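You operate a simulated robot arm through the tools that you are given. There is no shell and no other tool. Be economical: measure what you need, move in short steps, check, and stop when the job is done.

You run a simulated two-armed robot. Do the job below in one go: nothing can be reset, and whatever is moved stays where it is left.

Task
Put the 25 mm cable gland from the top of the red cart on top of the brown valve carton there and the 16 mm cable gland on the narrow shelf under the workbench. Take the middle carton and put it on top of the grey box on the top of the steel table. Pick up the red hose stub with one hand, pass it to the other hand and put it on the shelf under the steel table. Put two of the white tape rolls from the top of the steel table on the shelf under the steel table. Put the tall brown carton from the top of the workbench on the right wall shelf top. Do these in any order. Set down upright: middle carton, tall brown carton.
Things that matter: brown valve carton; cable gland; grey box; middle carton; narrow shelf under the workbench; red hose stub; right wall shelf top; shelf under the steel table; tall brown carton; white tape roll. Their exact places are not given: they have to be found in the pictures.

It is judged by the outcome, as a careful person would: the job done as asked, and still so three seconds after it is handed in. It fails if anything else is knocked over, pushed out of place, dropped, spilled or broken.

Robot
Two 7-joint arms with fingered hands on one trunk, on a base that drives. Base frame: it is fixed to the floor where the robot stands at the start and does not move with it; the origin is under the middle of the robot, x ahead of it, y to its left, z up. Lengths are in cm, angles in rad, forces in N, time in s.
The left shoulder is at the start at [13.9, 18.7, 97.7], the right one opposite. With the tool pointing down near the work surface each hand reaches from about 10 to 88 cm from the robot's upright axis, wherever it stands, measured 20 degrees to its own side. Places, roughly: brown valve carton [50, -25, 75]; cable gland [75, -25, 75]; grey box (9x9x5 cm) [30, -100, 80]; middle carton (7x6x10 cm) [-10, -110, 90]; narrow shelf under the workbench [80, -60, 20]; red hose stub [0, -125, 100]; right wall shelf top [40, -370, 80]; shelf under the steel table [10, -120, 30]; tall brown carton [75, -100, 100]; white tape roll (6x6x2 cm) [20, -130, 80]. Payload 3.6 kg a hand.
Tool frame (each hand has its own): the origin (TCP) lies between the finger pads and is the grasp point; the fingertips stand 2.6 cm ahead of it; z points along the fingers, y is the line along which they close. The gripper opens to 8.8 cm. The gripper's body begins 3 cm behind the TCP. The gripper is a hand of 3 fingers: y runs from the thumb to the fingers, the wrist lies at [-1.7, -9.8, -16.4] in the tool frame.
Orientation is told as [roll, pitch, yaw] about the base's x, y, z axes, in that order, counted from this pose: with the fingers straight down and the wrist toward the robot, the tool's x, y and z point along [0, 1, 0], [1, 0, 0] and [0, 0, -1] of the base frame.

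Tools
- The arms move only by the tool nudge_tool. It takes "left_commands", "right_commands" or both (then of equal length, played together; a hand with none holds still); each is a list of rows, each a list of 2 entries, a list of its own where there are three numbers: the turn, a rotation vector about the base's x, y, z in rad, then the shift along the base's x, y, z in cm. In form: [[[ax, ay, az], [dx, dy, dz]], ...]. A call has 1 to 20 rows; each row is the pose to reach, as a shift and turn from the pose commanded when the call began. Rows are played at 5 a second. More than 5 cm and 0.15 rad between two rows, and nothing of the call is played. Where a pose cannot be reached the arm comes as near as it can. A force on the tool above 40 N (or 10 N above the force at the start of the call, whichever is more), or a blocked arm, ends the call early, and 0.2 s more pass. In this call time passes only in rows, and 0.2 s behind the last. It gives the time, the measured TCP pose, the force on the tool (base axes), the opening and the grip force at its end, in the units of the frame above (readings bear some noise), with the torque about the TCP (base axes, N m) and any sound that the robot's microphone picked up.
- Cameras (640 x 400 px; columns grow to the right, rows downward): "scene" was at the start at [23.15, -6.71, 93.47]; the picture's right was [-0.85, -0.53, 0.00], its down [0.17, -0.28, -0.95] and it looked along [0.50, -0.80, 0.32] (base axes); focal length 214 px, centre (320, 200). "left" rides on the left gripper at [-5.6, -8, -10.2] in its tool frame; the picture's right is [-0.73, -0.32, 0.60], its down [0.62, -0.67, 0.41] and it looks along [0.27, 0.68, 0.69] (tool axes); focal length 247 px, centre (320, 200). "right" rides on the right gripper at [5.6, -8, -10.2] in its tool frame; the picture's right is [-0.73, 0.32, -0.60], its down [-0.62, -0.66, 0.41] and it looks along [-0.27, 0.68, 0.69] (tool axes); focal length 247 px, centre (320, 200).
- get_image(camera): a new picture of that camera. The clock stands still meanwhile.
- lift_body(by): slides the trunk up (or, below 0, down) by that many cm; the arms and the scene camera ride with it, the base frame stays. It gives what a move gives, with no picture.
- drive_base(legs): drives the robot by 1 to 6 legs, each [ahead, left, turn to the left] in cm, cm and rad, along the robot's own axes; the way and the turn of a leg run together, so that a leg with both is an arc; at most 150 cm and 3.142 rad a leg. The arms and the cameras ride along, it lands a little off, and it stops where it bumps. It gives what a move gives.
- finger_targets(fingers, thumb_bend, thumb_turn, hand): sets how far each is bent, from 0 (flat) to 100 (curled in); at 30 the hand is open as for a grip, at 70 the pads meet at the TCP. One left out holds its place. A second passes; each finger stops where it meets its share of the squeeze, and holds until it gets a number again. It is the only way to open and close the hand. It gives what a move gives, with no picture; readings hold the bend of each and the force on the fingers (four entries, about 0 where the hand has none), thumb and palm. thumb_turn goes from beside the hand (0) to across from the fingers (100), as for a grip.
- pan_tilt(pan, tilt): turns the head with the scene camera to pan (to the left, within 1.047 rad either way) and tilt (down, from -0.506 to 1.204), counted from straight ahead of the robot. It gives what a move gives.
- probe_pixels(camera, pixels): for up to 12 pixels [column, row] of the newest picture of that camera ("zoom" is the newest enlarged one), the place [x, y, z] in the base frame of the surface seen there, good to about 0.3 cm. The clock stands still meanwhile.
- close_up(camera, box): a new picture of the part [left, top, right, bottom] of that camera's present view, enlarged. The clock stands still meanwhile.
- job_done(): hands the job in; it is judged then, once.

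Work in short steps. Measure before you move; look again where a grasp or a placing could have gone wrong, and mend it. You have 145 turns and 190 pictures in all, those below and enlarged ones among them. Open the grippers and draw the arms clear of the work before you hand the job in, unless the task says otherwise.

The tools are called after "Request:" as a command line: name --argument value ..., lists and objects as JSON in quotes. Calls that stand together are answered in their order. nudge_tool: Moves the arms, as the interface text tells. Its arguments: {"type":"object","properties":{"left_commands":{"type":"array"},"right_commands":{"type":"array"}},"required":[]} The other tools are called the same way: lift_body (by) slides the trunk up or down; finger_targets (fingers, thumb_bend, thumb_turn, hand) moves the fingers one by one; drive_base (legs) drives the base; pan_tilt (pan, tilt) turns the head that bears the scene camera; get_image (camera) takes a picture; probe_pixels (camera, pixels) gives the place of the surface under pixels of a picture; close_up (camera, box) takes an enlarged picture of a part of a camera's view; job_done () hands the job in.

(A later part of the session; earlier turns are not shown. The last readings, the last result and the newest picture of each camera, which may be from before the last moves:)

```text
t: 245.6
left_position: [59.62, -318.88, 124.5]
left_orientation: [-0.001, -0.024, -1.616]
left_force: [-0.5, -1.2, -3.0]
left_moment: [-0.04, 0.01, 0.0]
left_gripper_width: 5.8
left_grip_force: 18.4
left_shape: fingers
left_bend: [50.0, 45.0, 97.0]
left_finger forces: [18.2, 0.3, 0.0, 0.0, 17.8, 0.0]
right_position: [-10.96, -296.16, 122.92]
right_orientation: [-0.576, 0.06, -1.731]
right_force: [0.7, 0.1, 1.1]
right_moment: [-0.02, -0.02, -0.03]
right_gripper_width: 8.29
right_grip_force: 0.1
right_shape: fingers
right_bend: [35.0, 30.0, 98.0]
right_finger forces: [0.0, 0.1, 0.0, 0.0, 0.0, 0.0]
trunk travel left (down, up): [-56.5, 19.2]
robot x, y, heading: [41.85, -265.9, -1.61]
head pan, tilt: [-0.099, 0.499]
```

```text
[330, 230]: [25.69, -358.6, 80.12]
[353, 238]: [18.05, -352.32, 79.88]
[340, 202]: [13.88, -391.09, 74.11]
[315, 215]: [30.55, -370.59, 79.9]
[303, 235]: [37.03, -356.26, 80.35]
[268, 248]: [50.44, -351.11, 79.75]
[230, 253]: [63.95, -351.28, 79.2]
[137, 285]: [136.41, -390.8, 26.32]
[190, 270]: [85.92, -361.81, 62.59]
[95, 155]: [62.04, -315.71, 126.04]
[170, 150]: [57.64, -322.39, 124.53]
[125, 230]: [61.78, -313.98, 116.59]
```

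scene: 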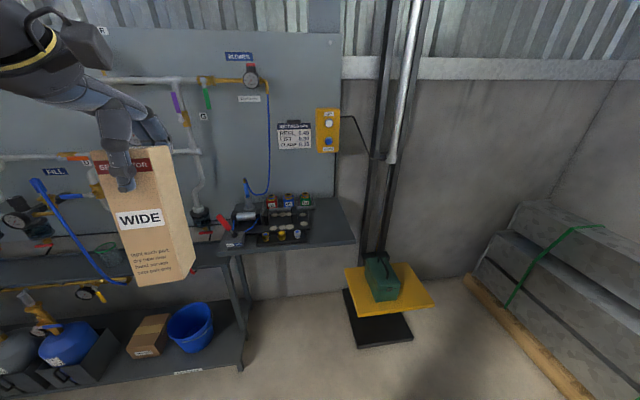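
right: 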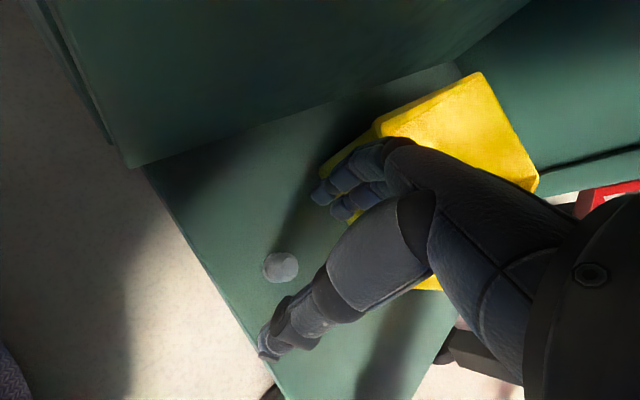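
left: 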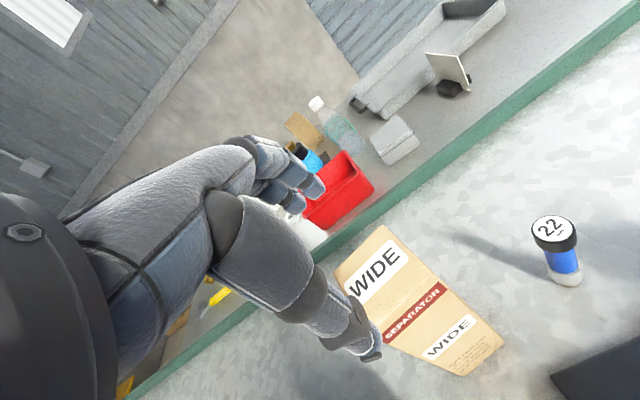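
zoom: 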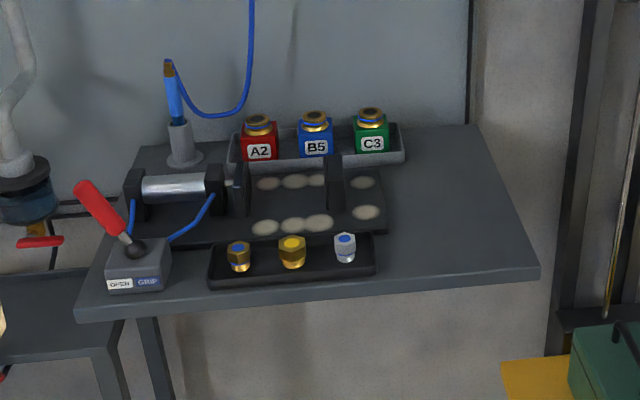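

Free spot on the shelf: x 18.5–31, y −353…−388, z 80. I drive to about (8,−300) and set the hand's pitch back to the grasp pitch so the carton hangs upright.

Request:
drive_base --legs '[[0, 0, 0.04], [0, -33.5, 0], [33, 0, 0]]'

Request:
nudge_tool --left_commands '[[[-0.09, 0, 0], [0, -1, 0]], [[-0.18, 0, 0], [0, -2, 0]]]'

Request:
pan_tilt --pan 0.25 --tilt 0.4

Request:
get_image --camera "scene"

Request:
get_image --camera "left"

```text
t: 249.9
left_position: [27.16, -350.97, 124.41]
left_orientation: [-0.001, -0.022, -1.586]
left_force: [-0.4, -0.2, -3.7]
left_moment: [-0.03, 0.01, 0.01]
left_gripper_width: 5.81
left_grip_force: 18.1
left_shape: fingers
left_bend: [51.0, 45.0, 97.0]
left_finger forces: [18.3, 0.2, 0.1, 0.0, 18.0, 0.1]
right_position: [-44.17, -330.61, 122.84]
right_orientation: [-0.577, 0.061, -1.702]
right_force: [-0.5, 0.2, 0.1]
right_moment: [0.0, 0.01, 0.03]
right_gripper_width: 8.29
right_grip_force: 0.0
right_shape: fingers
right_bend: [35.0, 30.0, 98.0]
right_finger forces: [0.0, 0.0, 0.1, 0.0, 0.0, 0.0]
trunk travel left (down, up): [-56.5, 19.2]
robot x, y, heading: [7.49, -298.65, -1.581]
head pan, tilt: [-0.099, 0.499]
```

```text
t: 250.5
left_position: [27.09, -353.05, 124.43]
left_orientation: [0.003, -0.201, -1.587]
left_force: [-0.9, 0.3, -3.8]
left_moment: [0.02, -0.01, -0.01]
left_gripper_width: 5.83
left_grip_force: 17.9
left_shape: fingers
left_bend: [51.0, 45.0, 97.0]
left_finger forces: [17.9, 0.2, 0.0, 0.0, 18.5, 0.0]
right_position: [-44.1, -330.39, 122.89]
right_orientation: [-0.576, 0.06, -1.701]
right_force: [-0.3, -0.1, -0.7]
right_moment: [-0.01, 0.04, 0.0]
right_gripper_width: 8.27
right_grip_force: 0.1
right_shape: fingers
right_bend: [35.0, 30.0, 98.0]
right_finger forces: [0.1, 0.1, 0.1, 0.1, 0.0, 0.0]
trunk travel left (down, up): [-56.5, 19.2]
robot x, y, heading: [7.57, -298.5, -1.58]
head pan, tilt: [-0.099, 0.499]
```

```text
t: 251.4
left_position: [26.97, -352.98, 124.43]
left_orientation: [0.001, -0.2, -1.588]
left_force: [0.3, -0.8, -4.0]
left_moment: [0.0, 0.02, 0.0]
left_gripper_width: 5.79
left_grip_force: 18.4
left_shape: fingers
left_bend: [51.0, 45.0, 97.0]
left_finger forces: [18.0, 0.3, 0.0, 0.0, 18.5, 0.0]
right_position: [-44.04, -330.45, 122.76]
right_orientation: [-0.577, 0.059, -1.702]
right_force: [0.7, -0.5, 0.2]
right_moment: [0.0, 0.04, 0.0]
right_gripper_width: 8.28
right_grip_force: 0.0
right_shape: fingers
right_bend: [35.0, 30.0, 98.0]
right_finger forces: [0.0, 0.0, 0.0, 0.0, 0.1, 0.0]
trunk travel left (down, up): [-56.5, 19.2]
robot x, y, heading: [7.88, -298.42, -1.579]
head pan, tilt: [0.25, 0.4]
```

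```text
70 pictures are left
```

scene: 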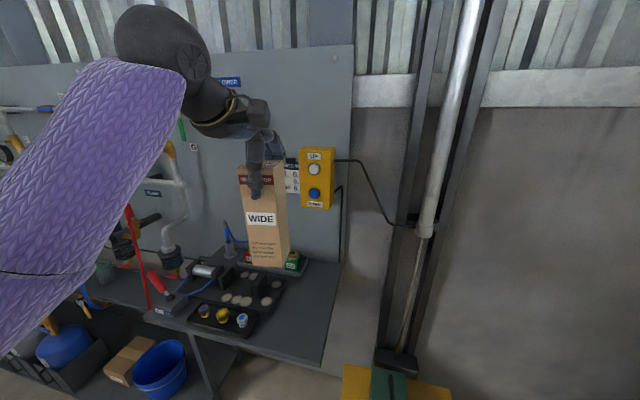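

```text
69 pictures are left
```

left: 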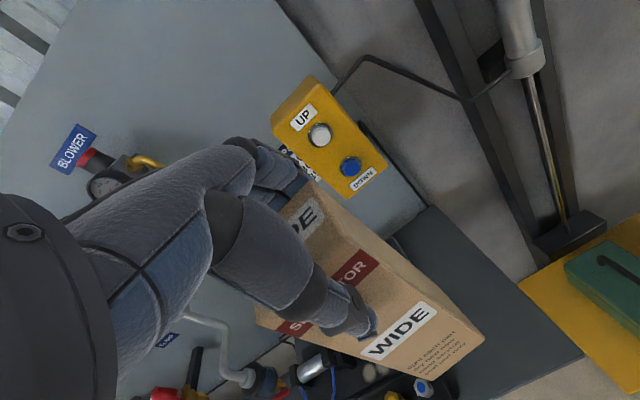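

The carton hangs upright. I move it over the free spot (x≈24.5) and lower by the trunk to just above the shelf.

Request:
nudge_tool --left_commands '[[[0, 0, 0], [-1.2, -3.5, 0]], [[0, 0, 0], [-2.3, -7, 0]], [[0, 0, 0], [-3.2, -10.5, 0]]]'

Request:
lift_body --by -23

Request:
pan_tilt --pan 0.25 --tilt 0.35

Request:
get_image --camera "scene"

Request:
get_image --camera "left"

```text
t: 252.2
left_position: [23.71, -363.72, 124.34]
left_orientation: [0.004, -0.202, -1.586]
left_force: [0.3, -0.4, -2.7]
left_moment: [-0.02, 0.01, 0.0]
left_gripper_width: 5.79
left_grip_force: 18.5
left_shape: fingers
left_bend: [51.0, 45.0, 97.0]
left_finger forces: [18.1, 0.4, 0.0, 0.0, 18.5, 0.1]
right_position: [-44.21, -330.5, 122.82]
right_orientation: [-0.575, 0.06, -1.702]
right_force: [-0.4, -0.3, 0.0]
right_moment: [0.06, -0.02, -0.01]
right_gripper_width: 8.26
right_grip_force: 0.1
right_shape: fingers
right_bend: [35.0, 30.0, 98.0]
right_finger forces: [0.0, 0.1, 0.1, 0.0, 0.0, 0.0]
trunk travel left (down, up): [-56.5, 19.2]
robot x, y, heading: [7.74, -299.03, -1.579]
head pan, tilt: [0.25, 0.4]
```

```text
t: 254.6
left_position: [23.9, -363.44, 101.47]
left_orientation: [0.003, -0.203, -1.586]
left_force: [1.1, -0.3, -2.6]
left_moment: [-0.03, 0.01, 0.0]
left_gripper_width: 5.81
left_grip_force: 18.6
left_shape: fingers
left_bend: [51.0, 45.0, 97.0]
left_finger forces: [18.0, 0.4, 0.0, 0.0, 18.4, 0.1]
right_position: [-44.25, -330.35, 99.95]
right_orientation: [-0.575, 0.059, -1.702]
right_force: [0.1, 0.7, -0.5]
right_moment: [0.0, 0.01, -0.01]
right_gripper_width: 8.3
right_grip_force: 0.3
right_shape: fingers
right_bend: [35.0, 30.0, 98.0]
right_finger forces: [0.1, 0.0, 0.0, 0.0, 0.0, 0.0]
trunk travel left (down, up): [-33.5, 42.2]
robot x, y, heading: [7.84, -298.91, -1.582]
head pan, tilt: [0.25, 0.4]
```

```text
t: 255.2
left_position: [23.86, -363.5, 101.4]
left_orientation: [0.002, -0.203, -1.586]
left_force: [0.1, 0.2, -3.1]
left_moment: [0.01, 0.02, 0.03]
left_gripper_width: 5.81
left_grip_force: 18.8
left_shape: fingers
left_bend: [51.0, 45.0, 97.0]
left_finger forces: [18.1, 0.5, 0.0, 0.0, 18.5, 0.0]
right_position: [-44.19, -330.34, 99.79]
right_orientation: [-0.575, 0.06, -1.701]
right_force: [-0.6, 0.4, 0.4]
right_moment: [0.01, -0.03, 0.0]
right_gripper_width: 8.26
right_grip_force: 0.0
right_shape: fingers
right_bend: [35.0, 30.0, 98.0]
right_finger forces: [0.1, 0.0, 0.0, 0.0, 0.0, 0.0]
trunk travel left (down, up): [-33.5, 42.2]
robot x, y, heading: [7.71, -298.51, -1.579]
head pan, tilt: [0.25, 0.351]
```

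```text
68 pictures are left
```

scene: 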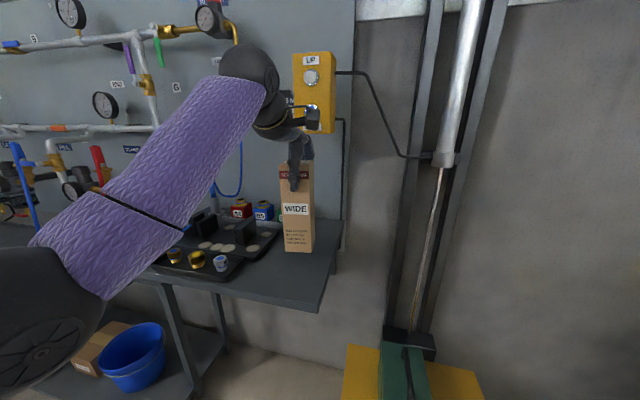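

```text
67 pictures are left
```

left: 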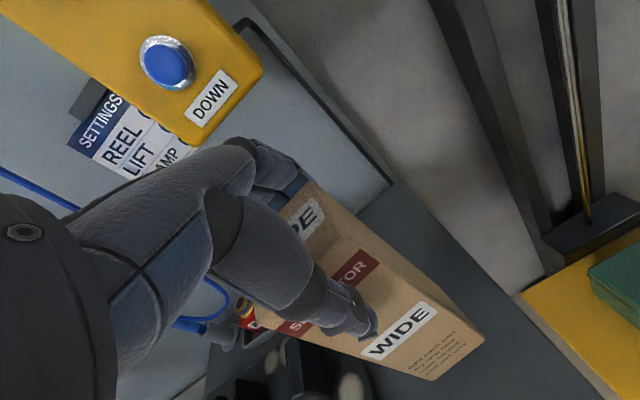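

The carton is above the shelf's free right end. I shift 1 cm more away from the tray and lower slowly to contact.

Request:
nudge_tool --left_commands '[[[0, 0, 0], [-0.8, -0.5, -1]], [[0, 0, 0], [-0.8, -0.5, -2]], [[0, 0, 0], [-0.8, -0.5, -2.8]], [[0, 0, 0], [-0.8, -0.5, -3.4]], [[0, 0, 0], [-0.8, -0.5, -4]], [[0, 0, 0], [-0.8, -0.5, -4.5]]]'

Request:
close_up --camera "scene" --box '[200, 120, 380, 300]'

```text
t: 256.6
left_position: [22.94, -363.87, 97.41]
left_orientation: [0.001, -0.213, -1.585]
left_force: [-1.5, 3.8, 17.2]
left_moment: [0.54, 0.01, 0.08]
left_gripper_width: 5.78
left_grip_force: 20.9
left_shape: fingers
left_bend: [51.0, 45.0, 97.0]
left_finger forces: [17.7, 0.2, 0.1, 0.0, 24.5, 0.0]
right_position: [-44.16, -330.17, 99.95]
right_orientation: [-0.576, 0.057, -1.702]
right_force: [-0.5, 0.1, -0.5]
right_moment: [-0.02, -0.02, 0.0]
right_gripper_width: 8.28
right_grip_force: 0.1
right_shape: fingers
right_bend: [35.0, 30.0, 98.0]
right_finger forces: [0.0, 0.0, 0.1, 0.0, 0.0, 0.1]
trunk travel left (down, up): [-33.5, 42.2]
robot x, y, heading: [7.41, -298.48, -1.582]
head pan, tilt: [0.25, 0.351]
```

```text
2.22 times, centred on (290, 210) of scene
```

zoom: 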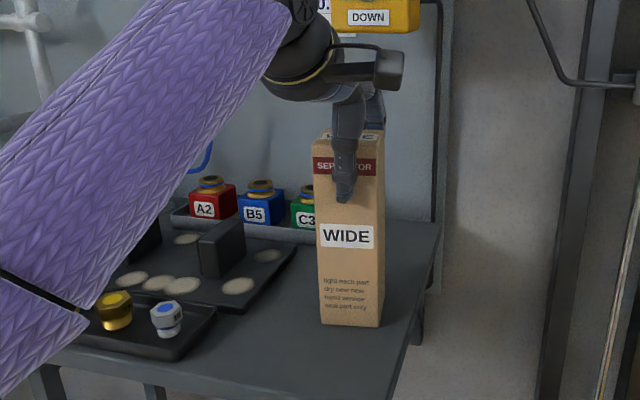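

The carton rests on the shelf. I ease up a little and release, then check uprightness.

Request:
nudge_tool --left_commands '[[[0, 0, 0], [0, 0, 0.4]]]'

Request:
finger_targets --hand "left" --fingers 40 --thumb_bend 38

Request:
finger_targets --hand "left" --fingers 28 --thumb_bend 26

Request:
nudge_tool --left_commands '[[[0, 0, 0], [0, 0, 2]], [[0, 0, 0], [0, 0, 5]], [[0, 0, 0], [0, 0, 9]], [[0, 0, 0], [0, 1, 13]], [[0, 0, 0], [0, 4, 16]], [[0, 0, 0], [0, 8, 18]], [[0, 0, 0], [0, 12, 19]]]'

Request:
close_up --camera "scene" --box '[200, 120, 380, 300]'

```text
t: 257.0
left_position: [22.89, -363.78, 97.53]
left_orientation: [0.005, -0.202, -1.587]
left_force: [-3.2, 0.6, 11.3]
left_moment: [0.17, 0.01, 0.05]
left_gripper_width: 5.77
left_grip_force: 20.5
left_shape: fingers
left_bend: [51.0, 45.0, 97.0]
left_finger forces: [18.8, 0.4, 0.0, 0.0, 21.4, 0.1]
right_position: [-44.14, -330.29, 99.85]
right_orientation: [-0.575, 0.059, -1.702]
right_force: [0.2, 0.4, 0.8]
right_moment: [0.0, -0.01, 0.01]
right_gripper_width: 8.29
right_grip_force: 0.1
right_shape: fingers
right_bend: [35.0, 30.0, 98.0]
right_finger forces: [0.0, 0.0, 0.0, 0.0, 0.1, 0.0]
trunk travel left (down, up): [-33.5, 42.2]
robot x, y, heading: [7.64, -298.95, -1.585]
head pan, tilt: [0.25, 0.351]
```

```text
t: 258.0
left_position: [23.15, -364.06, 97.26]
left_orientation: [0.003, -0.202, -1.586]
left_force: [0.1, 0.7, -0.2]
left_moment: [-0.03, 0.01, 0.0]
left_gripper_width: 6.92
left_grip_force: 0.2
left_shape: fingers
left_bend: [40.0, 38.0, 97.0]
left_finger forces: [0.0, 0.0, 0.0, 0.0, 0.4, 0.1]
right_position: [-44.23, -330.35, 99.8]
right_orientation: [-0.577, 0.058, -1.701]
right_force: [0.4, 0.6, 0.4]
right_moment: [-0.01, 0.03, -0.02]
right_gripper_width: 8.29
right_grip_force: 0.0
right_shape: fingers
right_bend: [35.0, 30.0, 98.0]
right_finger forces: [0.0, 0.0, 0.0, 0.0, 0.0, 0.1]
trunk travel left (down, up): [-33.5, 42.2]
robot x, y, heading: [7.96, -298.67, -1.579]
head pan, tilt: [0.25, 0.351]
```

```text
t: 259.0
left_position: [22.89, -363.92, 97.43]
left_orientation: [0.002, -0.203, -1.586]
left_force: [0.1, 0.5, -1.1]
left_moment: [-0.04, 0.01, 0.01]
left_gripper_width: 9.38
left_grip_force: 0.2
left_shape: fingers
left_bend: [28.0, 26.0, 97.0]
left_finger forces: [0.0, 0.0, 0.0, 0.0, 0.4, 0.0]
right_position: [-44.15, -330.31, 99.79]
right_orientation: [-0.574, 0.06, -1.702]
right_force: [-1.1, 0.0, -1.1]
right_moment: [0.01, -0.01, -0.01]
right_gripper_width: 8.27
right_grip_force: 0.1
right_shape: fingers
right_bend: [35.0, 30.0, 98.0]
right_finger forces: [0.0, 0.1, 0.0, 0.0, 0.0, 0.0]
trunk travel left (down, up): [-33.5, 42.2]
robot x, y, heading: [7.63, -298.82, -1.584]
head pan, tilt: [0.25, 0.351]
```

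```text
t: 260.6
left_position: [22.74, -352.13, 116.58]
left_orientation: [0.004, -0.205, -1.588]
left_force: [0.5, -0.2, 0.9]
left_moment: [-0.03, 0.02, 0.03]
left_gripper_width: 9.41
left_grip_force: 0.0
left_shape: fingers
left_bend: [28.0, 26.0, 98.0]
left_finger forces: [0.1, 0.1, 0.0, 0.1, 0.0, 0.1]
left hand out of reach, approached as far as the arm can: row 7
right_position: [-44.27, -330.36, 99.85]
right_orientation: [-0.575, 0.059, -1.702]
right_force: [0.3, -1.0, -0.3]
right_moment: [-0.02, 0.0, 0.02]
right_gripper_width: 8.29
right_grip_force: 0.1
right_shape: fingers
right_bend: [35.0, 30.0, 98.0]
right_finger forces: [0.0, 0.1, 0.0, 0.0, 0.0, 0.0]
trunk travel left (down, up): [-33.5, 42.2]
robot x, y, heading: [7.8, -298.65, -1.581]
head pan, tilt: [0.25, 0.351]
```

```text
2.22 times, centred on (290, 210) of scene
```

zoom: 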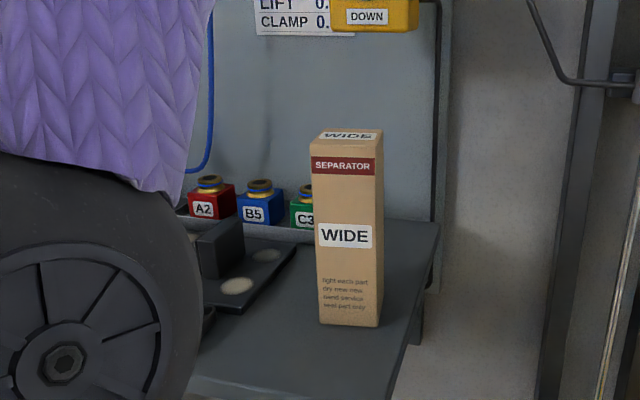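

The carton stands upright. Now to the steel table: raise the trunk, back away, go to the aisle, face +x and slide alongside.

Request:
lift_body --by 15

Request:
drive_base --legs '[[-60, 0, 0], [0, -61, 0], [0, 0, 1.58], [0, 118, 0]]'

Request:
pan_tilt --pan 0.0 --tilt 0.6

Request:
get_image --camera "scene"

```text
t: 262.4
left_position: [23.04, -352.35, 131.0]
left_orientation: [0.003, -0.203, -1.587]
left_force: [0.0, 0.8, 0.2]
left_moment: [0.04, 0.0, 0.01]
left_gripper_width: 9.39
left_grip_force: 0.1
left_shape: fingers
left_bend: [28.0, 26.0, 98.0]
left_finger forces: [0.1, 0.0, 0.0, 0.1, 0.1, 0.0]
right_position: [-44.25, -330.36, 114.84]
right_orientation: [-0.575, 0.059, -1.7]
right_force: [0.6, -0.4, -0.5]
right_moment: [-0.02, 0.04, 0.01]
right_gripper_width: 8.29
right_grip_force: 0.1
right_shape: fingers
right_bend: [35.0, 30.0, 98.0]
right_finger forces: [0.0, 0.0, 0.1, 0.0, 0.0, 0.1]
trunk travel left (down, up): [-48.5, 27.2]
robot x, y, heading: [7.94, -298.55, -1.579]
head pan, tilt: [0.25, 0.351]
```

```text
t: 278.2
left_position: [-0.65, -103.49, 131.02]
left_orientation: [0.001, -0.201, 0.015]
left_force: [-0.2, -0.4, -1.0]
left_moment: [-0.01, -0.03, 0.01]
left_gripper_width: 9.41
left_grip_force: 0.1
left_shape: fingers
left_bend: [28.0, 26.0, 98.0]
left_finger forces: [0.1, 0.0, 0.0, 0.0, 0.0, 0.0]
right_position: [-20.61, -171.34, 114.8]
right_orientation: [-0.576, 0.058, -0.1]
right_force: [-0.2, -0.2, -0.2]
right_moment: [0.02, -0.01, 0.02]
right_gripper_width: 8.25
right_grip_force: 0.0
right_shape: fingers
right_bend: [35.0, 30.0, 98.0]
right_finger forces: [0.1, 0.0, 0.0, 0.0, 0.1, 0.0]
trunk travel left (down, up): [-48.5, 27.2]
robot x, y, heading: [-53.64, -120.38, 0.019]
head pan, tilt: [0.25, 0.351]
```

```text
t: 279.0
left_position: [-0.65, -103.59, 130.99]
left_orientation: [0.002, -0.203, 0.014]
left_force: [-0.2, -0.6, -0.1]
left_moment: [0.01, -0.01, 0.0]
left_gripper_width: 9.39
left_grip_force: 0.0
left_shape: fingers
left_bend: [28.0, 26.0, 98.0]
left_finger forces: [0.1, 0.1, 0.2, 0.0, 0.0, 0.0]
right_position: [-20.66, -171.38, 114.8]
right_orientation: [-0.576, 0.058, -0.102]
right_force: [-0.2, 0.4, 0.1]
right_moment: [-0.04, -0.01, 0.0]
right_gripper_width: 8.26
right_grip_force: 0.0
right_shape: fingers
right_bend: [35.0, 30.0, 98.0]
right_finger forces: [0.0, 0.1, 0.0, 0.1, 0.0, 0.1]
trunk travel left (down, up): [-48.5, 27.2]
robot x, y, heading: [-54.09, -120.44, 0.025]
head pan, tilt: [0.0, 0.6]
```

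```text
64 pictures are left
```

scene: 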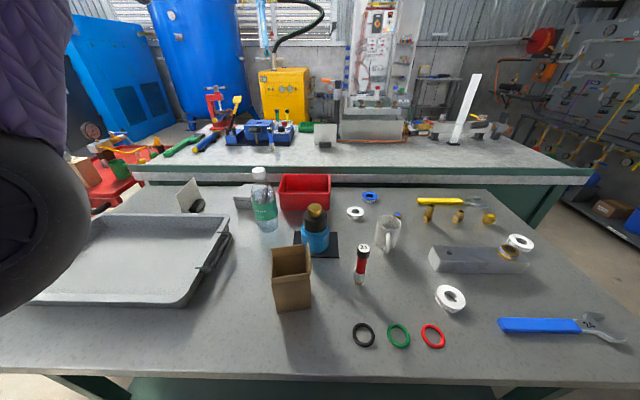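

A great view of the table. I probe the carton, stub, tape rolls, grey box.

Request:
close_up --camera "scene" --box '[220, 150, 540, 350]'

Request:
probe_pixels --camera "scene" --pixels '[[274, 253], [308, 250], [281, 310], [361, 247], [359, 280], [355, 213], [441, 290], [461, 305], [520, 242], [242, 188], [242, 203], [310, 295]]'

```text
2.00 times, centred on (380, 250) of scene
```

zoom: 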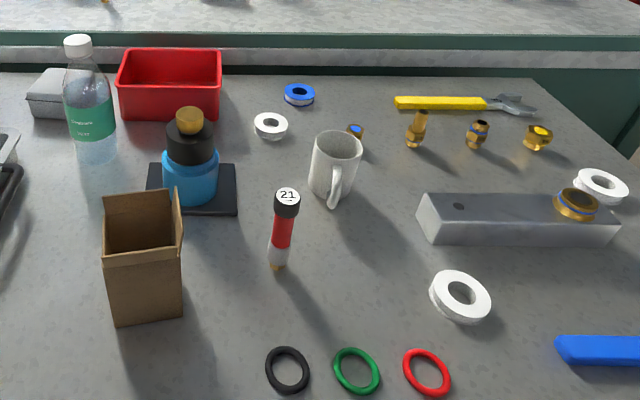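

```text
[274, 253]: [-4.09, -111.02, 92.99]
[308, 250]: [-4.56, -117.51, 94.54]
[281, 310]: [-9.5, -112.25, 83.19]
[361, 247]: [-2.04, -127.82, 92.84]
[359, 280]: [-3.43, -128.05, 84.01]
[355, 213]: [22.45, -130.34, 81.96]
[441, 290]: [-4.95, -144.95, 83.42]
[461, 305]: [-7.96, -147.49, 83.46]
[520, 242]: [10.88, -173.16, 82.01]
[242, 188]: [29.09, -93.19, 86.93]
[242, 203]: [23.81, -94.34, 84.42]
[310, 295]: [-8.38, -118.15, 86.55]
```

Table top z≈82. Carton ≈(−6.5,−114.7), stub (−2.7,−128), rolls at (22.5,−130), (−6.5,−146), (11,−173), grey box ≈(28.5,−93.5). I shift the base 12 cm right, straighten the right hand, and bring the left hand over the carton.

Request:
probe_pixels --camera "scene" --pixels '[[262, 172], [266, 225], [272, 205], [303, 180], [314, 210], [315, 240], [230, 196], [252, 190], [235, 207]]'

Request:
drive_base --legs '[[1, -12, -0.02]]'

Request:
nudge_tool --left_commands '[[[0, 0.07, 0], [-1, -0.5, -3]], [[0, 0.14, 0], [-2, -1, -6]], [[0, 0.2, 0], [-3, -1, -10]], [[0, 0.2, 0], [-5, 0, -14]], [[0, 0.2, 0], [-6.5, 0.5, -18]], [[0, 0.2, 0], [-7, 0.8, -22]], [[0, 0.2, 0], [-7, 0.8, -26]], [[0, 0.2, 0], [-7, 0.8, -30]]]' --right_commands '[[[0.1, 0, 0], [1, 1, 1]], [[0.2, 0, 0], [2, 2, 2]], [[0.3, 0, 0], [3, 3, 3]], [[0.4, 0, 0], [4, 4, 4]], [[0.5, 0, 0], [5, 5, 5]], [[0.575, 0, 0], [6, 6, 5]], [[0.575, 0, 0], [7, 7, 5]], [[0.575, 0, 0], [8, 8, 5]]]'

Request:
get_image --camera "left"

```text
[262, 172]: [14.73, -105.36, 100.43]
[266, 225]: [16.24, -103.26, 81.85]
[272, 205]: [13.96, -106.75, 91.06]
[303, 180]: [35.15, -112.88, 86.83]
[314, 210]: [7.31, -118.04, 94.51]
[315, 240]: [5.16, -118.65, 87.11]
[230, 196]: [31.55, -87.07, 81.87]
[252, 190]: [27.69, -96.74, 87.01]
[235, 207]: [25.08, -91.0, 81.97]
```

```text
t: 280.2
left_position: [0.88, -117.29, 131.1]
left_orientation: [0.004, -0.202, -0.008]
left_force: [0.6, -1.0, 0.3]
left_moment: [0.01, 0.01, 0.02]
left_gripper_width: 9.39
left_grip_force: 0.1
left_shape: fingers
left_bend: [28.0, 26.0, 98.0]
left_finger forces: [0.0, 0.0, 0.0, 0.0, 0.0, 0.0]
right_position: [-20.6, -184.54, 114.73]
right_orientation: [-0.576, 0.061, -0.122]
right_force: [0.1, -0.4, -0.3]
right_moment: [-0.01, 0.01, 0.01]
right_gripper_width: 8.28
right_grip_force: 0.0
right_shape: fingers
right_bend: [35.0, 30.0, 98.0]
right_finger forces: [0.0, 0.1, 0.0, 0.0, 0.0, 0.0]
trunk travel left (down, up): [-48.5, 27.2]
robot x, y, heading: [-52.93, -132.95, -0.004]
head pan, tilt: [0.0, 0.6]
```

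```text
t: 281.7
left_position: [-2.15, -114.92, 116.94]
left_orientation: [0.026, -0.173, 0.013]
left_force: [0.7, 0.0, -0.7]
left_moment: [0.0, 0.0, -0.02]
left_gripper_width: 9.39
left_grip_force: 0.0
left_shape: fingers
left_bend: [28.0, 26.0, 98.0]
left_finger forces: [0.1, 0.0, 0.0, 0.1, 0.1, 0.0]
right_position: [-14.57, -178.19, 119.93]
right_orientation: [-0.008, 0.119, -0.073]
right_force: [-0.7, 0.5, -0.3]
right_moment: [-0.01, 0.01, 0.01]
right_gripper_width: 8.3
right_grip_force: 0.1
right_shape: fingers
right_bend: [35.0, 30.0, 98.0]
right_finger forces: [0.1, 0.0, 0.0, 0.0, 0.0, 0.0]
trunk travel left (down, up): [-48.5, 27.2]
robot x, y, heading: [-53.14, -132.88, 0.001]
head pan, tilt: [0.0, 0.6]
stopped in row 7 (left hand): the arm was blocked; the commanded pose is now the measured one
```

```text
62 pictures are left
```

left: 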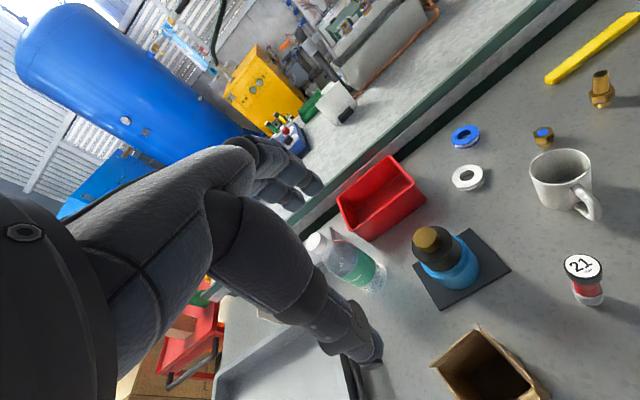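

The arm folds too tightly this close. I back the base 10 cm and redo the approach over the carton.

Request:
drive_base --legs '[[-10, 0, 0]]'

Request:
nudge_tool --left_commands '[[[0, 0.06, 0], [2, 0, 0]], [[-0.013, 0.12, 0], [4, 0, -1]], [[-0.026, 0.175, 0], [5.5, 0, -3]], [[-0.026, 0.175, 0], [5.5, 0, -7]], [[-0.026, 0.175, 0], [5.5, 0, -11]], [[-0.026, 0.175, 0], [5.5, 0, -15]]]'

Request:
get_image --camera "left"

Request:
get_image --camera "scene"

```text
t: 282.8
left_position: [-12.23, -114.91, 117.0]
left_orientation: [0.022, -0.177, 0.012]
left_force: [-0.2, 0.8, -0.1]
left_moment: [-0.01, 0.01, 0.0]
left_gripper_width: 9.42
left_grip_force: 0.0
left_shape: fingers
left_bend: [28.0, 26.0, 98.0]
left_finger forces: [0.0, 0.0, 0.1, 0.0, 0.0, 0.1]
right_position: [-24.49, -178.23, 119.97]
right_orientation: [-0.008, 0.118, -0.071]
right_force: [-0.4, 0.8, 1.2]
right_moment: [0.03, -0.02, 0.01]
right_gripper_width: 8.26
right_grip_force: 0.0
right_shape: fingers
right_bend: [35.0, 30.0, 98.0]
right_finger forces: [0.0, 0.0, 0.0, 0.0, 0.0, 0.0]
trunk travel left (down, up): [-48.5, 27.2]
robot x, y, heading: [-62.78, -132.77, 0.0]
head pan, tilt: [0.0, 0.6]
```

```text
t: 284.2
left_position: [-6.92, -114.89, 101.66]
left_orientation: [0.0, 0.0, 0.017]
left_force: [-0.5, 0.2, 0.4]
left_moment: [-0.02, -0.01, -0.05]
left_gripper_width: 9.38
left_grip_force: 0.0
left_shape: fingers
left_bend: [28.0, 26.0, 98.0]
left_finger forces: [0.0, 0.0, 0.0, 0.0, 0.0, 0.1]
right_position: [-24.33, -178.17, 119.83]
right_orientation: [-0.008, 0.12, -0.071]
right_force: [0.7, 0.6, -0.1]
right_moment: [-0.03, 0.04, 0.01]
right_gripper_width: 8.27
right_grip_force: 0.0
right_shape: fingers
right_bend: [35.0, 30.0, 98.0]
right_finger forces: [0.1, 0.0, 0.0, 0.0, 0.0, 0.1]
trunk travel left (down, up): [-48.5, 27.2]
robot x, y, heading: [-62.64, -132.91, -0.003]
head pan, tilt: [0.0, 0.6]
```

```text
61 pictures are left
```

left: 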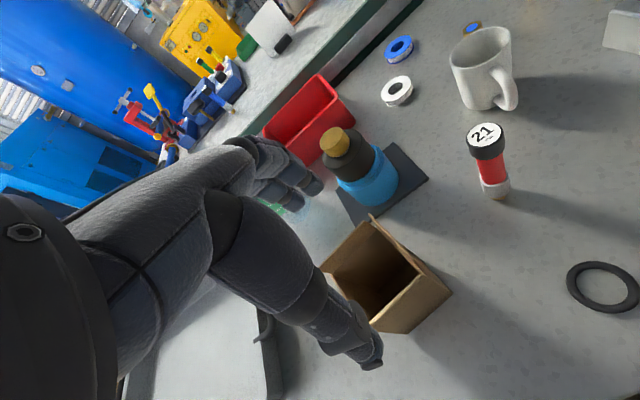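

```text
60 pictures are left
```

scene: 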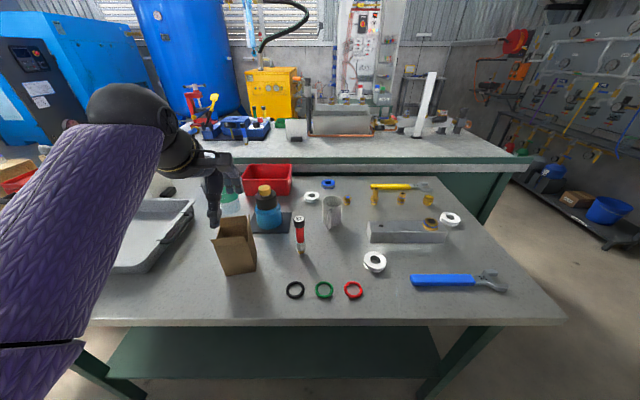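

I probe the open carton's rim corners to centre the grasp.

Request:
probe_pixels --camera "left" --pixels '[[372, 225], [412, 268], [447, 292], [408, 325], [380, 320], [330, 272], [430, 315], [400, 258]]'

Request:
probe_pixels --camera "scene" --pixels '[[213, 235], [247, 229], [222, 274], [254, 270], [218, 222], [250, 220], [235, 255], [252, 250]]'

```text
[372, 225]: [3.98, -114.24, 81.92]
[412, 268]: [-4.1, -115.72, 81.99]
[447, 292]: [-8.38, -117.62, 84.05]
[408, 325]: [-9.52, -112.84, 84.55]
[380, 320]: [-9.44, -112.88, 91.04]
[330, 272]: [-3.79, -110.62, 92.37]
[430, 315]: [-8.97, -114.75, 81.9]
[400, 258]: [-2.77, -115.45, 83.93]
```

```text
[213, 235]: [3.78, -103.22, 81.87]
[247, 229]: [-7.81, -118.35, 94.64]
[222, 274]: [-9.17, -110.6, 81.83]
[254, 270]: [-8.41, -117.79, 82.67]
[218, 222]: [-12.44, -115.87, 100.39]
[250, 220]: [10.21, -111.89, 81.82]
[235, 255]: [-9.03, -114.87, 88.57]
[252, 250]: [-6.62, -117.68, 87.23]
```

Carton centre (−6.2,−114.6), yaw ≈0.2, rim z≈92. I align yaw and descend to TCP z≈91, then grip.

Request:
nudge_tool --left_commands '[[[0, 0, 0.1], [0.4, 0.2, -2]], [[0, 0, 0.18], [0.7, 0.3, -5]], [[0, 0, 0.18], [0.7, 0.3, -8]], [[0, 0, 0.18], [0.7, 0.3, -10.7]]]'

Request:
finger_targets --hand "left" --fingers 70 --thumb_bend 70

Request:
close_up --camera "scene" --box '[140, 120, 340, 300]'

```text
t: 285.2
left_position: [-6.04, -114.43, 91.17]
left_orientation: [-0.001, 0.0, 0.196]
left_force: [0.6, 0.7, 0.0]
left_moment: [-0.01, 0.0, 0.04]
left_gripper_width: 9.37
left_grip_force: 0.1
left_shape: fingers
left_bend: [28.0, 26.0, 98.0]
left_finger forces: [0.0, 0.0, 0.0, 0.0, 0.0, 0.0]
right_position: [-24.31, -178.19, 119.84]
right_orientation: [-0.007, 0.119, -0.072]
right_force: [0.3, -0.3, 0.9]
right_moment: [0.0, 0.0, 0.0]
right_gripper_width: 8.28
right_grip_force: 0.0
right_shape: fingers
right_bend: [35.0, 30.0, 98.0]
right_finger forces: [0.0, 0.1, 0.1, 0.0, 0.0, 0.0]
trunk travel left (down, up): [-48.5, 27.2]
robot x, y, heading: [-62.56, -132.83, -0.004]
head pan, tilt: [0.0, 0.6]
```

```text
t: 286.2
left_position: [-5.97, -114.53, 91.39]
left_orientation: [0.0, -0.001, 0.198]
left_force: [-0.7, 0.8, 4.7]
left_moment: [0.05, -0.17, -0.04]
left_gripper_width: 5.58
left_grip_force: 24.9
left_shape: fingers
left_bend: [47.0, 53.0, 96.0]
left_finger forces: [14.9, 9.7, 0.0, 0.0, 24.6, 0.0]
right_position: [-24.37, -178.09, 119.89]
right_orientation: [-0.008, 0.118, -0.071]
right_force: [0.6, 0.5, 0.3]
right_moment: [-0.02, -0.01, 0.02]
right_gripper_width: 8.27
right_grip_force: 0.1
right_shape: fingers
right_bend: [35.0, 30.0, 98.0]
right_finger forces: [0.0, 0.0, 0.0, 0.0, 0.0, 0.0]
trunk travel left (down, up): [-48.5, 27.2]
robot x, y, heading: [-62.73, -132.65, -0.001]
head pan, tilt: [0.0, 0.6]
```

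```text
2.22 times, centred on (240, 210) of scene
```

zoom: 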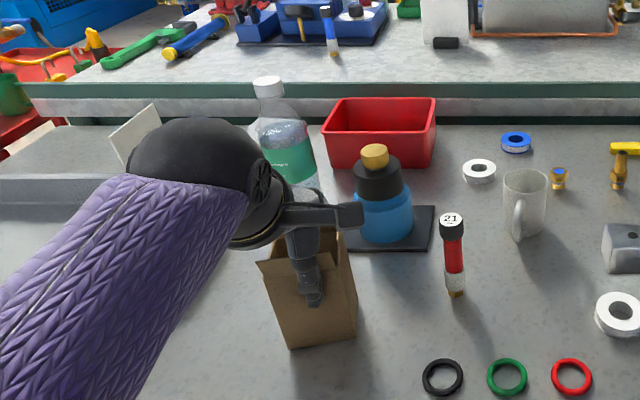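

Good grip. I lift by the trunk 25 cm and drive closer toward the grey box, then look at it from above.

Request:
lift_body --by 25

Request:
drive_base --legs '[[0, 19, 0], [18, 0, 0]]'

Request:
pan_tilt --pan 0.2 --tilt 0.7

Request:
get_image --camera "scene"

Request:
get_image --camera "left"

```text
t: 288.8
left_position: [-5.82, -114.58, 116.29]
left_orientation: [0.002, 0.002, 0.197]
left_force: [1.1, -0.6, -0.4]
left_moment: [-0.01, -0.01, -0.02]
left_gripper_width: 5.56
left_grip_force: 23.9
left_shape: fingers
left_bend: [47.0, 53.0, 96.0]
left_finger forces: [15.1, 8.7, 0.0, 0.0, 23.8, 0.1]
right_position: [-24.4, -178.15, 144.84]
right_orientation: [-0.006, 0.119, -0.073]
right_force: [0.1, 0.7, 0.2]
right_moment: [0.01, 0.01, 0.03]
right_gripper_width: 8.3
right_grip_force: 0.1
right_shape: fingers
right_bend: [35.0, 30.0, 98.0]
right_finger forces: [0.1, 0.0, 0.0, 0.0, 0.0, 0.0]
trunk travel left (down, up): [-73.5, 2.2]
robot x, y, heading: [-62.91, -132.8, -0.004]
head pan, tilt: [0.0, 0.6]
```

```text
t: 291.4
left_position: [12.33, -95.65, 116.27]
left_orientation: [0.001, 0.001, 0.197]
left_force: [0.5, -0.1, -0.1]
left_moment: [0.0, -0.01, 0.0]
left_gripper_width: 5.54
left_grip_force: 23.9
left_shape: fingers
left_bend: [47.0, 53.0, 96.0]
left_finger forces: [15.3, 8.7, 0.0, 0.1, 23.8, 0.1]
right_position: [-6.28, -159.25, 144.82]
right_orientation: [-0.007, 0.118, -0.07]
right_force: [-0.3, 0.7, -0.5]
right_moment: [0.03, 0.04, -0.02]
right_gripper_width: 8.27
right_grip_force: 0.1
right_shape: fingers
right_bend: [35.0, 30.0, 98.0]
right_finger forces: [0.0, 0.1, 0.0, 0.0, 0.1, 0.0]
trunk travel left (down, up): [-73.5, 2.2]
robot x, y, heading: [-44.37, -113.8, 0.001]
head pan, tilt: [0.0, 0.6]
```

```text
t: 292.2
left_position: [12.5, -95.57, 116.15]
left_orientation: [0.002, 0.004, 0.197]
left_force: [0.1, 0.7, -0.2]
left_moment: [0.03, -0.04, 0.01]
left_gripper_width: 5.53
left_grip_force: 23.9
left_shape: fingers
left_bend: [47.0, 53.0, 96.0]
left_finger forces: [15.2, 8.8, 0.0, 0.0, 23.8, 0.0]
right_position: [-6.09, -159.19, 144.8]
right_orientation: [-0.008, 0.119, -0.071]
right_force: [0.0, -0.3, -0.6]
right_moment: [0.02, 0.0, 0.01]
right_gripper_width: 8.28
right_grip_force: 0.0
right_shape: fingers
right_bend: [35.0, 30.0, 98.0]
right_finger forces: [0.0, 0.0, 0.0, 0.1, 0.0, 0.0]
trunk travel left (down, up): [-73.5, 2.2]
robot x, y, heading: [-44.69, -113.5, -0.004]
head pan, tilt: [0.201, 0.7]
```

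```text
58 pictures are left
```

scene: 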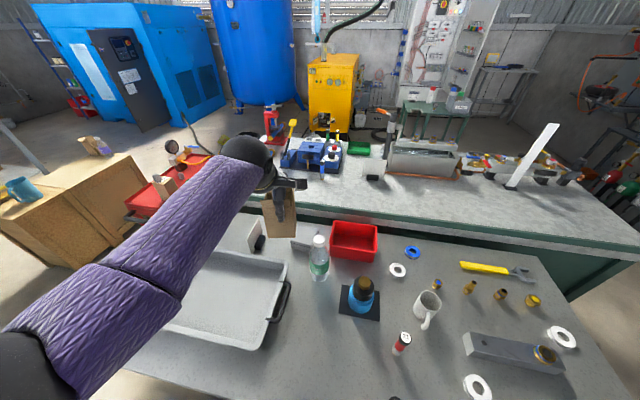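

```text
57 pictures are left
```

left: 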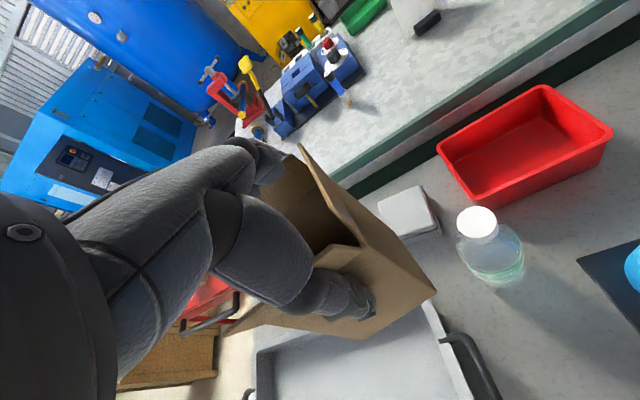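

The grey box's lid shows at (405,212) in the left view. I probe its corners.

Request:
probe_pixels --camera "left" --pixels '[[382, 205], [421, 189], [431, 217], [397, 234], [406, 211], [440, 228], [480, 220], [345, 345], [425, 290]]'

```text
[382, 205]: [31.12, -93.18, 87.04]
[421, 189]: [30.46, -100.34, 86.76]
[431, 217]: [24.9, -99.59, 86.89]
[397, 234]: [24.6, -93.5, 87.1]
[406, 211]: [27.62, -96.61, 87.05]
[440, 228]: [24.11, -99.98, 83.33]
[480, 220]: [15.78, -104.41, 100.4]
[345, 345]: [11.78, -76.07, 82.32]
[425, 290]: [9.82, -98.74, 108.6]
```

Box top centre ≈(28,−96.4), z 87. I move the carton above it with a slight yaw (−0.3) to keep the wrist clear of the bottle.

Request:
nudge_tool --left_commands '[[[0, 0, -0.1], [4, 0.5, 0]], [[0, 0, -0.2], [8, 0.5, 0]], [[0, 0, -0.3], [12, 0, -1]], [[0, 0, -0.3], [15.5, -0.6, -2]]]'

Request:
lift_body --by -13

Request:
get_image --camera "left"

Request:
pan_tilt --pan 0.25 --tilt 0.5

Request:
close_up --camera "scene" --box '[220, 100, 420, 300]'

```text
t: 293.2
left_position: [21.65, -95.66, 117.54]
left_orientation: [-0.001, 0.003, -0.104]
left_force: [-0.2, 0.6, 0.5]
left_moment: [0.03, -0.01, -0.04]
left_gripper_width: 5.54
left_grip_force: 22.4
left_shape: fingers
left_bend: [47.0, 54.0, 96.0]
left_finger forces: [14.8, 8.1, 0.1, 0.0, 22.8, 0.0]
left hand out of reach, approached as far as the arm can: row 3, 4
right_position: [-6.21, -159.24, 144.77]
right_orientation: [-0.006, 0.119, -0.072]
right_force: [0.0, 0.7, 0.7]
right_moment: [0.01, 0.0, -0.01]
right_gripper_width: 8.29
right_grip_force: 0.0
right_shape: fingers
right_bend: [35.0, 30.0, 98.0]
right_finger forces: [0.1, 0.0, 0.1, 0.0, 0.1, 0.1]
trunk travel left (down, up): [-73.5, 2.2]
robot x, y, heading: [-44.65, -113.8, -0.0]
head pan, tilt: [0.201, 0.7]
```

```text
t: 294.8
left_position: [21.4, -95.83, 104.59]
left_orientation: [0.001, 0.001, -0.102]
left_force: [1.2, -0.4, -0.4]
left_moment: [0.0, 0.0, -0.02]
left_gripper_width: 5.51
left_grip_force: 23.0
left_shape: fingers
left_bend: [47.0, 54.0, 96.0]
left_finger forces: [14.8, 7.9, 0.1, 0.0, 22.7, 0.0]
right_position: [-6.2, -159.2, 131.85]
right_orientation: [-0.007, 0.12, -0.073]
right_force: [-0.2, -0.3, -0.2]
right_moment: [0.0, 0.02, -0.02]
right_gripper_width: 8.29
right_grip_force: 0.2
right_shape: fingers
right_bend: [35.0, 30.0, 98.0]
right_finger forces: [0.0, 0.0, 0.0, 0.1, 0.1, 0.0]
trunk travel left (down, up): [-60.5, 15.2]
robot x, y, heading: [-43.92, -113.66, -0.003]
head pan, tilt: [0.201, 0.7]
```

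```text
56 pictures are left
```

left: 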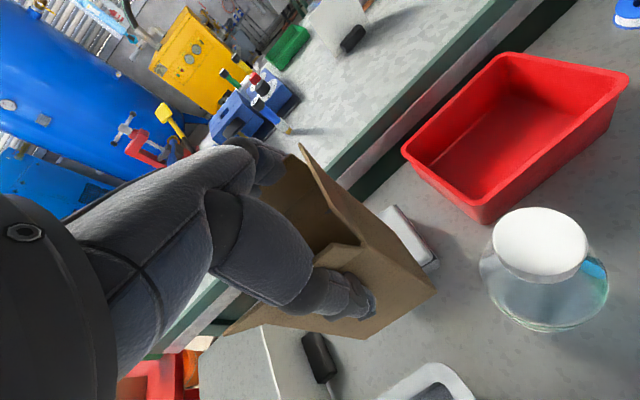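

```text
t: 295.5
left_position: [21.59, -95.74, 104.7]
left_orientation: [0.001, 0.001, -0.104]
left_force: [0.5, 0.3, -0.9]
left_moment: [-0.03, 0.01, 0.02]
left_gripper_width: 5.53
left_grip_force: 22.4
left_shape: fingers
left_bend: [47.0, 54.0, 96.0]
left_finger forces: [14.6, 8.0, 0.0, 0.0, 22.8, 0.0]
right_position: [-6.16, -159.38, 131.75]
right_orientation: [-0.007, 0.12, -0.072]
right_force: [0.4, 1.0, -0.9]
right_moment: [-0.03, 0.01, -0.03]
right_gripper_width: 8.28
right_grip_force: 0.1
right_shape: fingers
right_bend: [35.0, 30.0, 98.0]
right_finger forces: [0.1, 0.0, 0.0, 0.0, 0.0, 0.1]
trunk travel left (down, up): [-60.5, 15.2]
robot x, y, heading: [-44.42, -113.71, -0.002]
head pan, tilt: [0.25, 0.499]
```

```text
2.00 times, centred on (320, 200) of scene
```

zoom: 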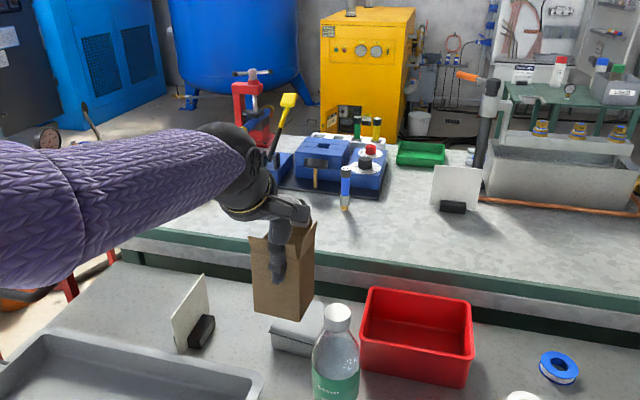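

Still 6.5 cm short. I advance 2.5 cm, and lower the trunk while raising the hand relative to it, to gain reach.

Request:
drive_base --legs '[[2.5, 0, 0]]'

Request:
nudge_tool --left_commands '[[[0, 0, 0], [0, 0, 4]], [[0, 0, 0], [0, 0, 8]], [[0, 0, 0], [0, 0, 12]], [[0, 0, 0], [0, 0, 15]]]'

Request:
lift_body --by -15

Request:
nudge_tool --left_commands '[[[0, 0, 0], [1.5, -0.3, 0]], [[0, 0, 0], [3, -0.6, -0.5]], [[0, 0, 0], [3.9, -0.8, -1]]]'

Request:
get_image --camera "left"

```text
t: 296.3
left_position: [23.89, -95.79, 104.82]
left_orientation: [0.0, -0.001, -0.103]
left_force: [0.1, 0.2, 0.4]
left_moment: [-0.01, 0.02, -0.02]
left_gripper_width: 5.54
left_grip_force: 22.9
left_shape: fingers
left_bend: [47.0, 54.0, 96.0]
left_finger forces: [14.7, 8.0, 0.0, 0.1, 22.7, 0.0]
right_position: [-3.79, -159.28, 131.85]
right_orientation: [-0.006, 0.117, -0.072]
right_force: [0.4, 0.7, 0.3]
right_moment: [-0.03, 0.01, -0.03]
right_gripper_width: 8.29
right_grip_force: 0.0
right_shape: fingers
right_bend: [35.0, 30.0, 98.0]
right_finger forces: [0.1, 0.0, 0.1, 0.0, 0.0, 0.0]
trunk travel left (down, up): [-60.5, 15.2]
robot x, y, heading: [-41.88, -114.11, 0.0]
head pan, tilt: [0.25, 0.499]
```

```text
t: 297.3
left_position: [24.11, -95.85, 119.58]
left_orientation: [-0.001, 0.002, -0.103]
left_force: [0.7, -0.2, -0.2]
left_moment: [-0.01, -0.01, 0.0]
left_gripper_width: 5.5
left_grip_force: 22.5
left_shape: fingers
left_bend: [47.0, 54.0, 96.0]
left_finger forces: [14.3, 7.7, 0.0, 0.0, 22.0, 0.0]
right_position: [-3.82, -159.21, 131.86]
right_orientation: [-0.008, 0.118, -0.073]
right_force: [-0.3, -0.2, 0.6]
right_moment: [-0.01, -0.01, 0.0]
right_gripper_width: 8.27
right_grip_force: 0.1
right_shape: fingers
right_bend: [35.0, 30.0, 98.0]
right_finger forces: [0.1, 0.0, 0.1, 0.0, 0.0, 0.0]
trunk travel left (down, up): [-60.5, 15.2]
robot x, y, heading: [-42.01, -113.54, 0.0]
head pan, tilt: [0.25, 0.499]
```

```text
t: 299.1
left_position: [23.88, -95.83, 104.66]
left_orientation: [-0.001, 0.002, -0.102]
left_force: [0.8, -1.3, -0.3]
left_moment: [-0.02, 0.01, -0.01]
left_gripper_width: 5.52
left_grip_force: 22.5
left_shape: fingers
left_bend: [47.0, 54.0, 96.0]
left_finger forces: [14.3, 7.9, 0.1, 0.1, 21.9, 0.0]
right_position: [-3.8, -159.22, 116.8]
right_orientation: [-0.007, 0.115, -0.071]
right_force: [0.3, 0.4, -0.1]
right_moment: [0.0, 0.02, 0.01]
right_gripper_width: 8.28
right_grip_force: 0.1
right_shape: fingers
right_bend: [35.0, 30.0, 98.0]
right_finger forces: [0.0, 0.1, 0.0, 0.0, 0.0, 0.0]
trunk travel left (down, up): [-45.5, 30.2]
robot x, y, heading: [-41.73, -113.77, 0.001]
head pan, tilt: [0.25, 0.499]
```

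```text
t: 299.9
left_position: [27.77, -96.6, 103.75]
left_orientation: [-0.001, 0.001, -0.102]
left_force: [-0.7, 0.7, 0.1]
left_moment: [0.02, -0.02, 0.04]
left_gripper_width: 5.51
left_grip_force: 21.2
left_shape: fingers
left_bend: [47.0, 54.0, 96.0]
left_finger forces: [14.1, 7.7, 0.0, 0.0, 21.9, 0.0]
right_position: [-3.68, -159.3, 116.76]
right_orientation: [-0.008, 0.118, -0.072]
right_force: [0.8, 0.1, -0.3]
right_moment: [0.01, 0.02, -0.03]
right_gripper_width: 8.29
right_grip_force: 0.0
right_shape: fingers
right_bend: [35.0, 30.0, 98.0]
right_finger forces: [0.0, 0.0, 0.1, 0.0, 0.0, 0.1]
trunk travel left (down, up): [-45.5, 30.2]
robot x, y, heading: [-41.62, -113.56, -0.0]
head pan, tilt: [0.25, 0.499]
```

```text
54 pictures are left
```

left: 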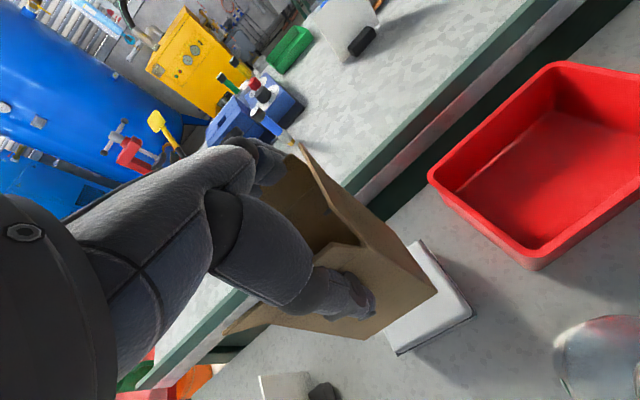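

Over the box at (27.8,−96.6). I probe the visible box corners once more and lower to just above contact.

Request:
probe_pixels --camera "left" --pixels '[[468, 312], [402, 348], [421, 245], [440, 330], [395, 330], [434, 290], [362, 335]]'

Request:
nudge_tool --left_commands '[[[0, 0, 0], [0.4, 0.1, -2]], [[0, 0, 0], [0.4, 0.1, -4]], [[0, 0, 0], [0.4, 0.1, -5.8]]]'

Request:
close_up --camera "scene" --box '[220, 120, 400, 300]'

```text
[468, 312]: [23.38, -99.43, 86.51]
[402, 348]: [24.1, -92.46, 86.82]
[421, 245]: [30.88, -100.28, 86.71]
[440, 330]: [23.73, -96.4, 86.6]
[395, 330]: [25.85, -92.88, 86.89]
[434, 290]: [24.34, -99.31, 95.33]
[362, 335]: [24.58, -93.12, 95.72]
```

```text
t: 300.6
left_position: [28.22, -96.54, 97.8]
left_orientation: [0.0, 0.001, -0.104]
left_force: [-0.4, 0.4, -0.1]
left_moment: [-0.03, 0.01, -0.02]
left_gripper_width: 5.5
left_grip_force: 21.5
left_shape: fingers
left_bend: [47.0, 54.0, 96.0]
left_finger forces: [14.0, 7.6, 0.0, 0.0, 21.6, 0.1]
right_position: [-3.73, -159.31, 116.84]
right_orientation: [-0.005, 0.118, -0.071]
right_force: [0.6, 0.6, 0.3]
right_moment: [-0.02, 0.01, -0.01]
right_gripper_width: 8.29
right_grip_force: 0.1
right_shape: fingers
right_bend: [35.0, 30.0, 98.0]
right_finger forces: [0.0, 0.0, 0.1, 0.1, 0.0, 0.0]
trunk travel left (down, up): [-45.5, 30.2]
robot x, y, heading: [-42.08, -113.86, -0.003]
head pan, tilt: [0.25, 0.499]
```

```text
2.22 times, centred on (310, 210) of scene
```

zoom: 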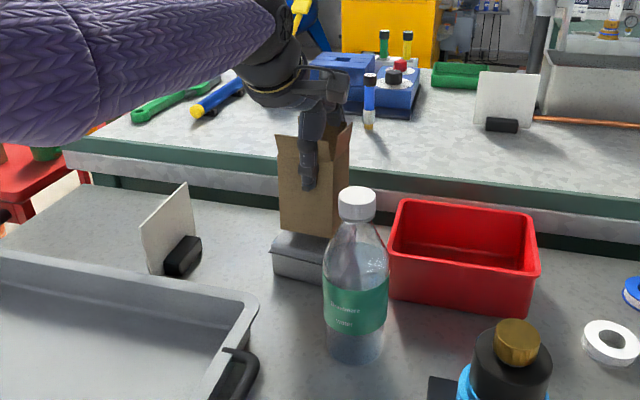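

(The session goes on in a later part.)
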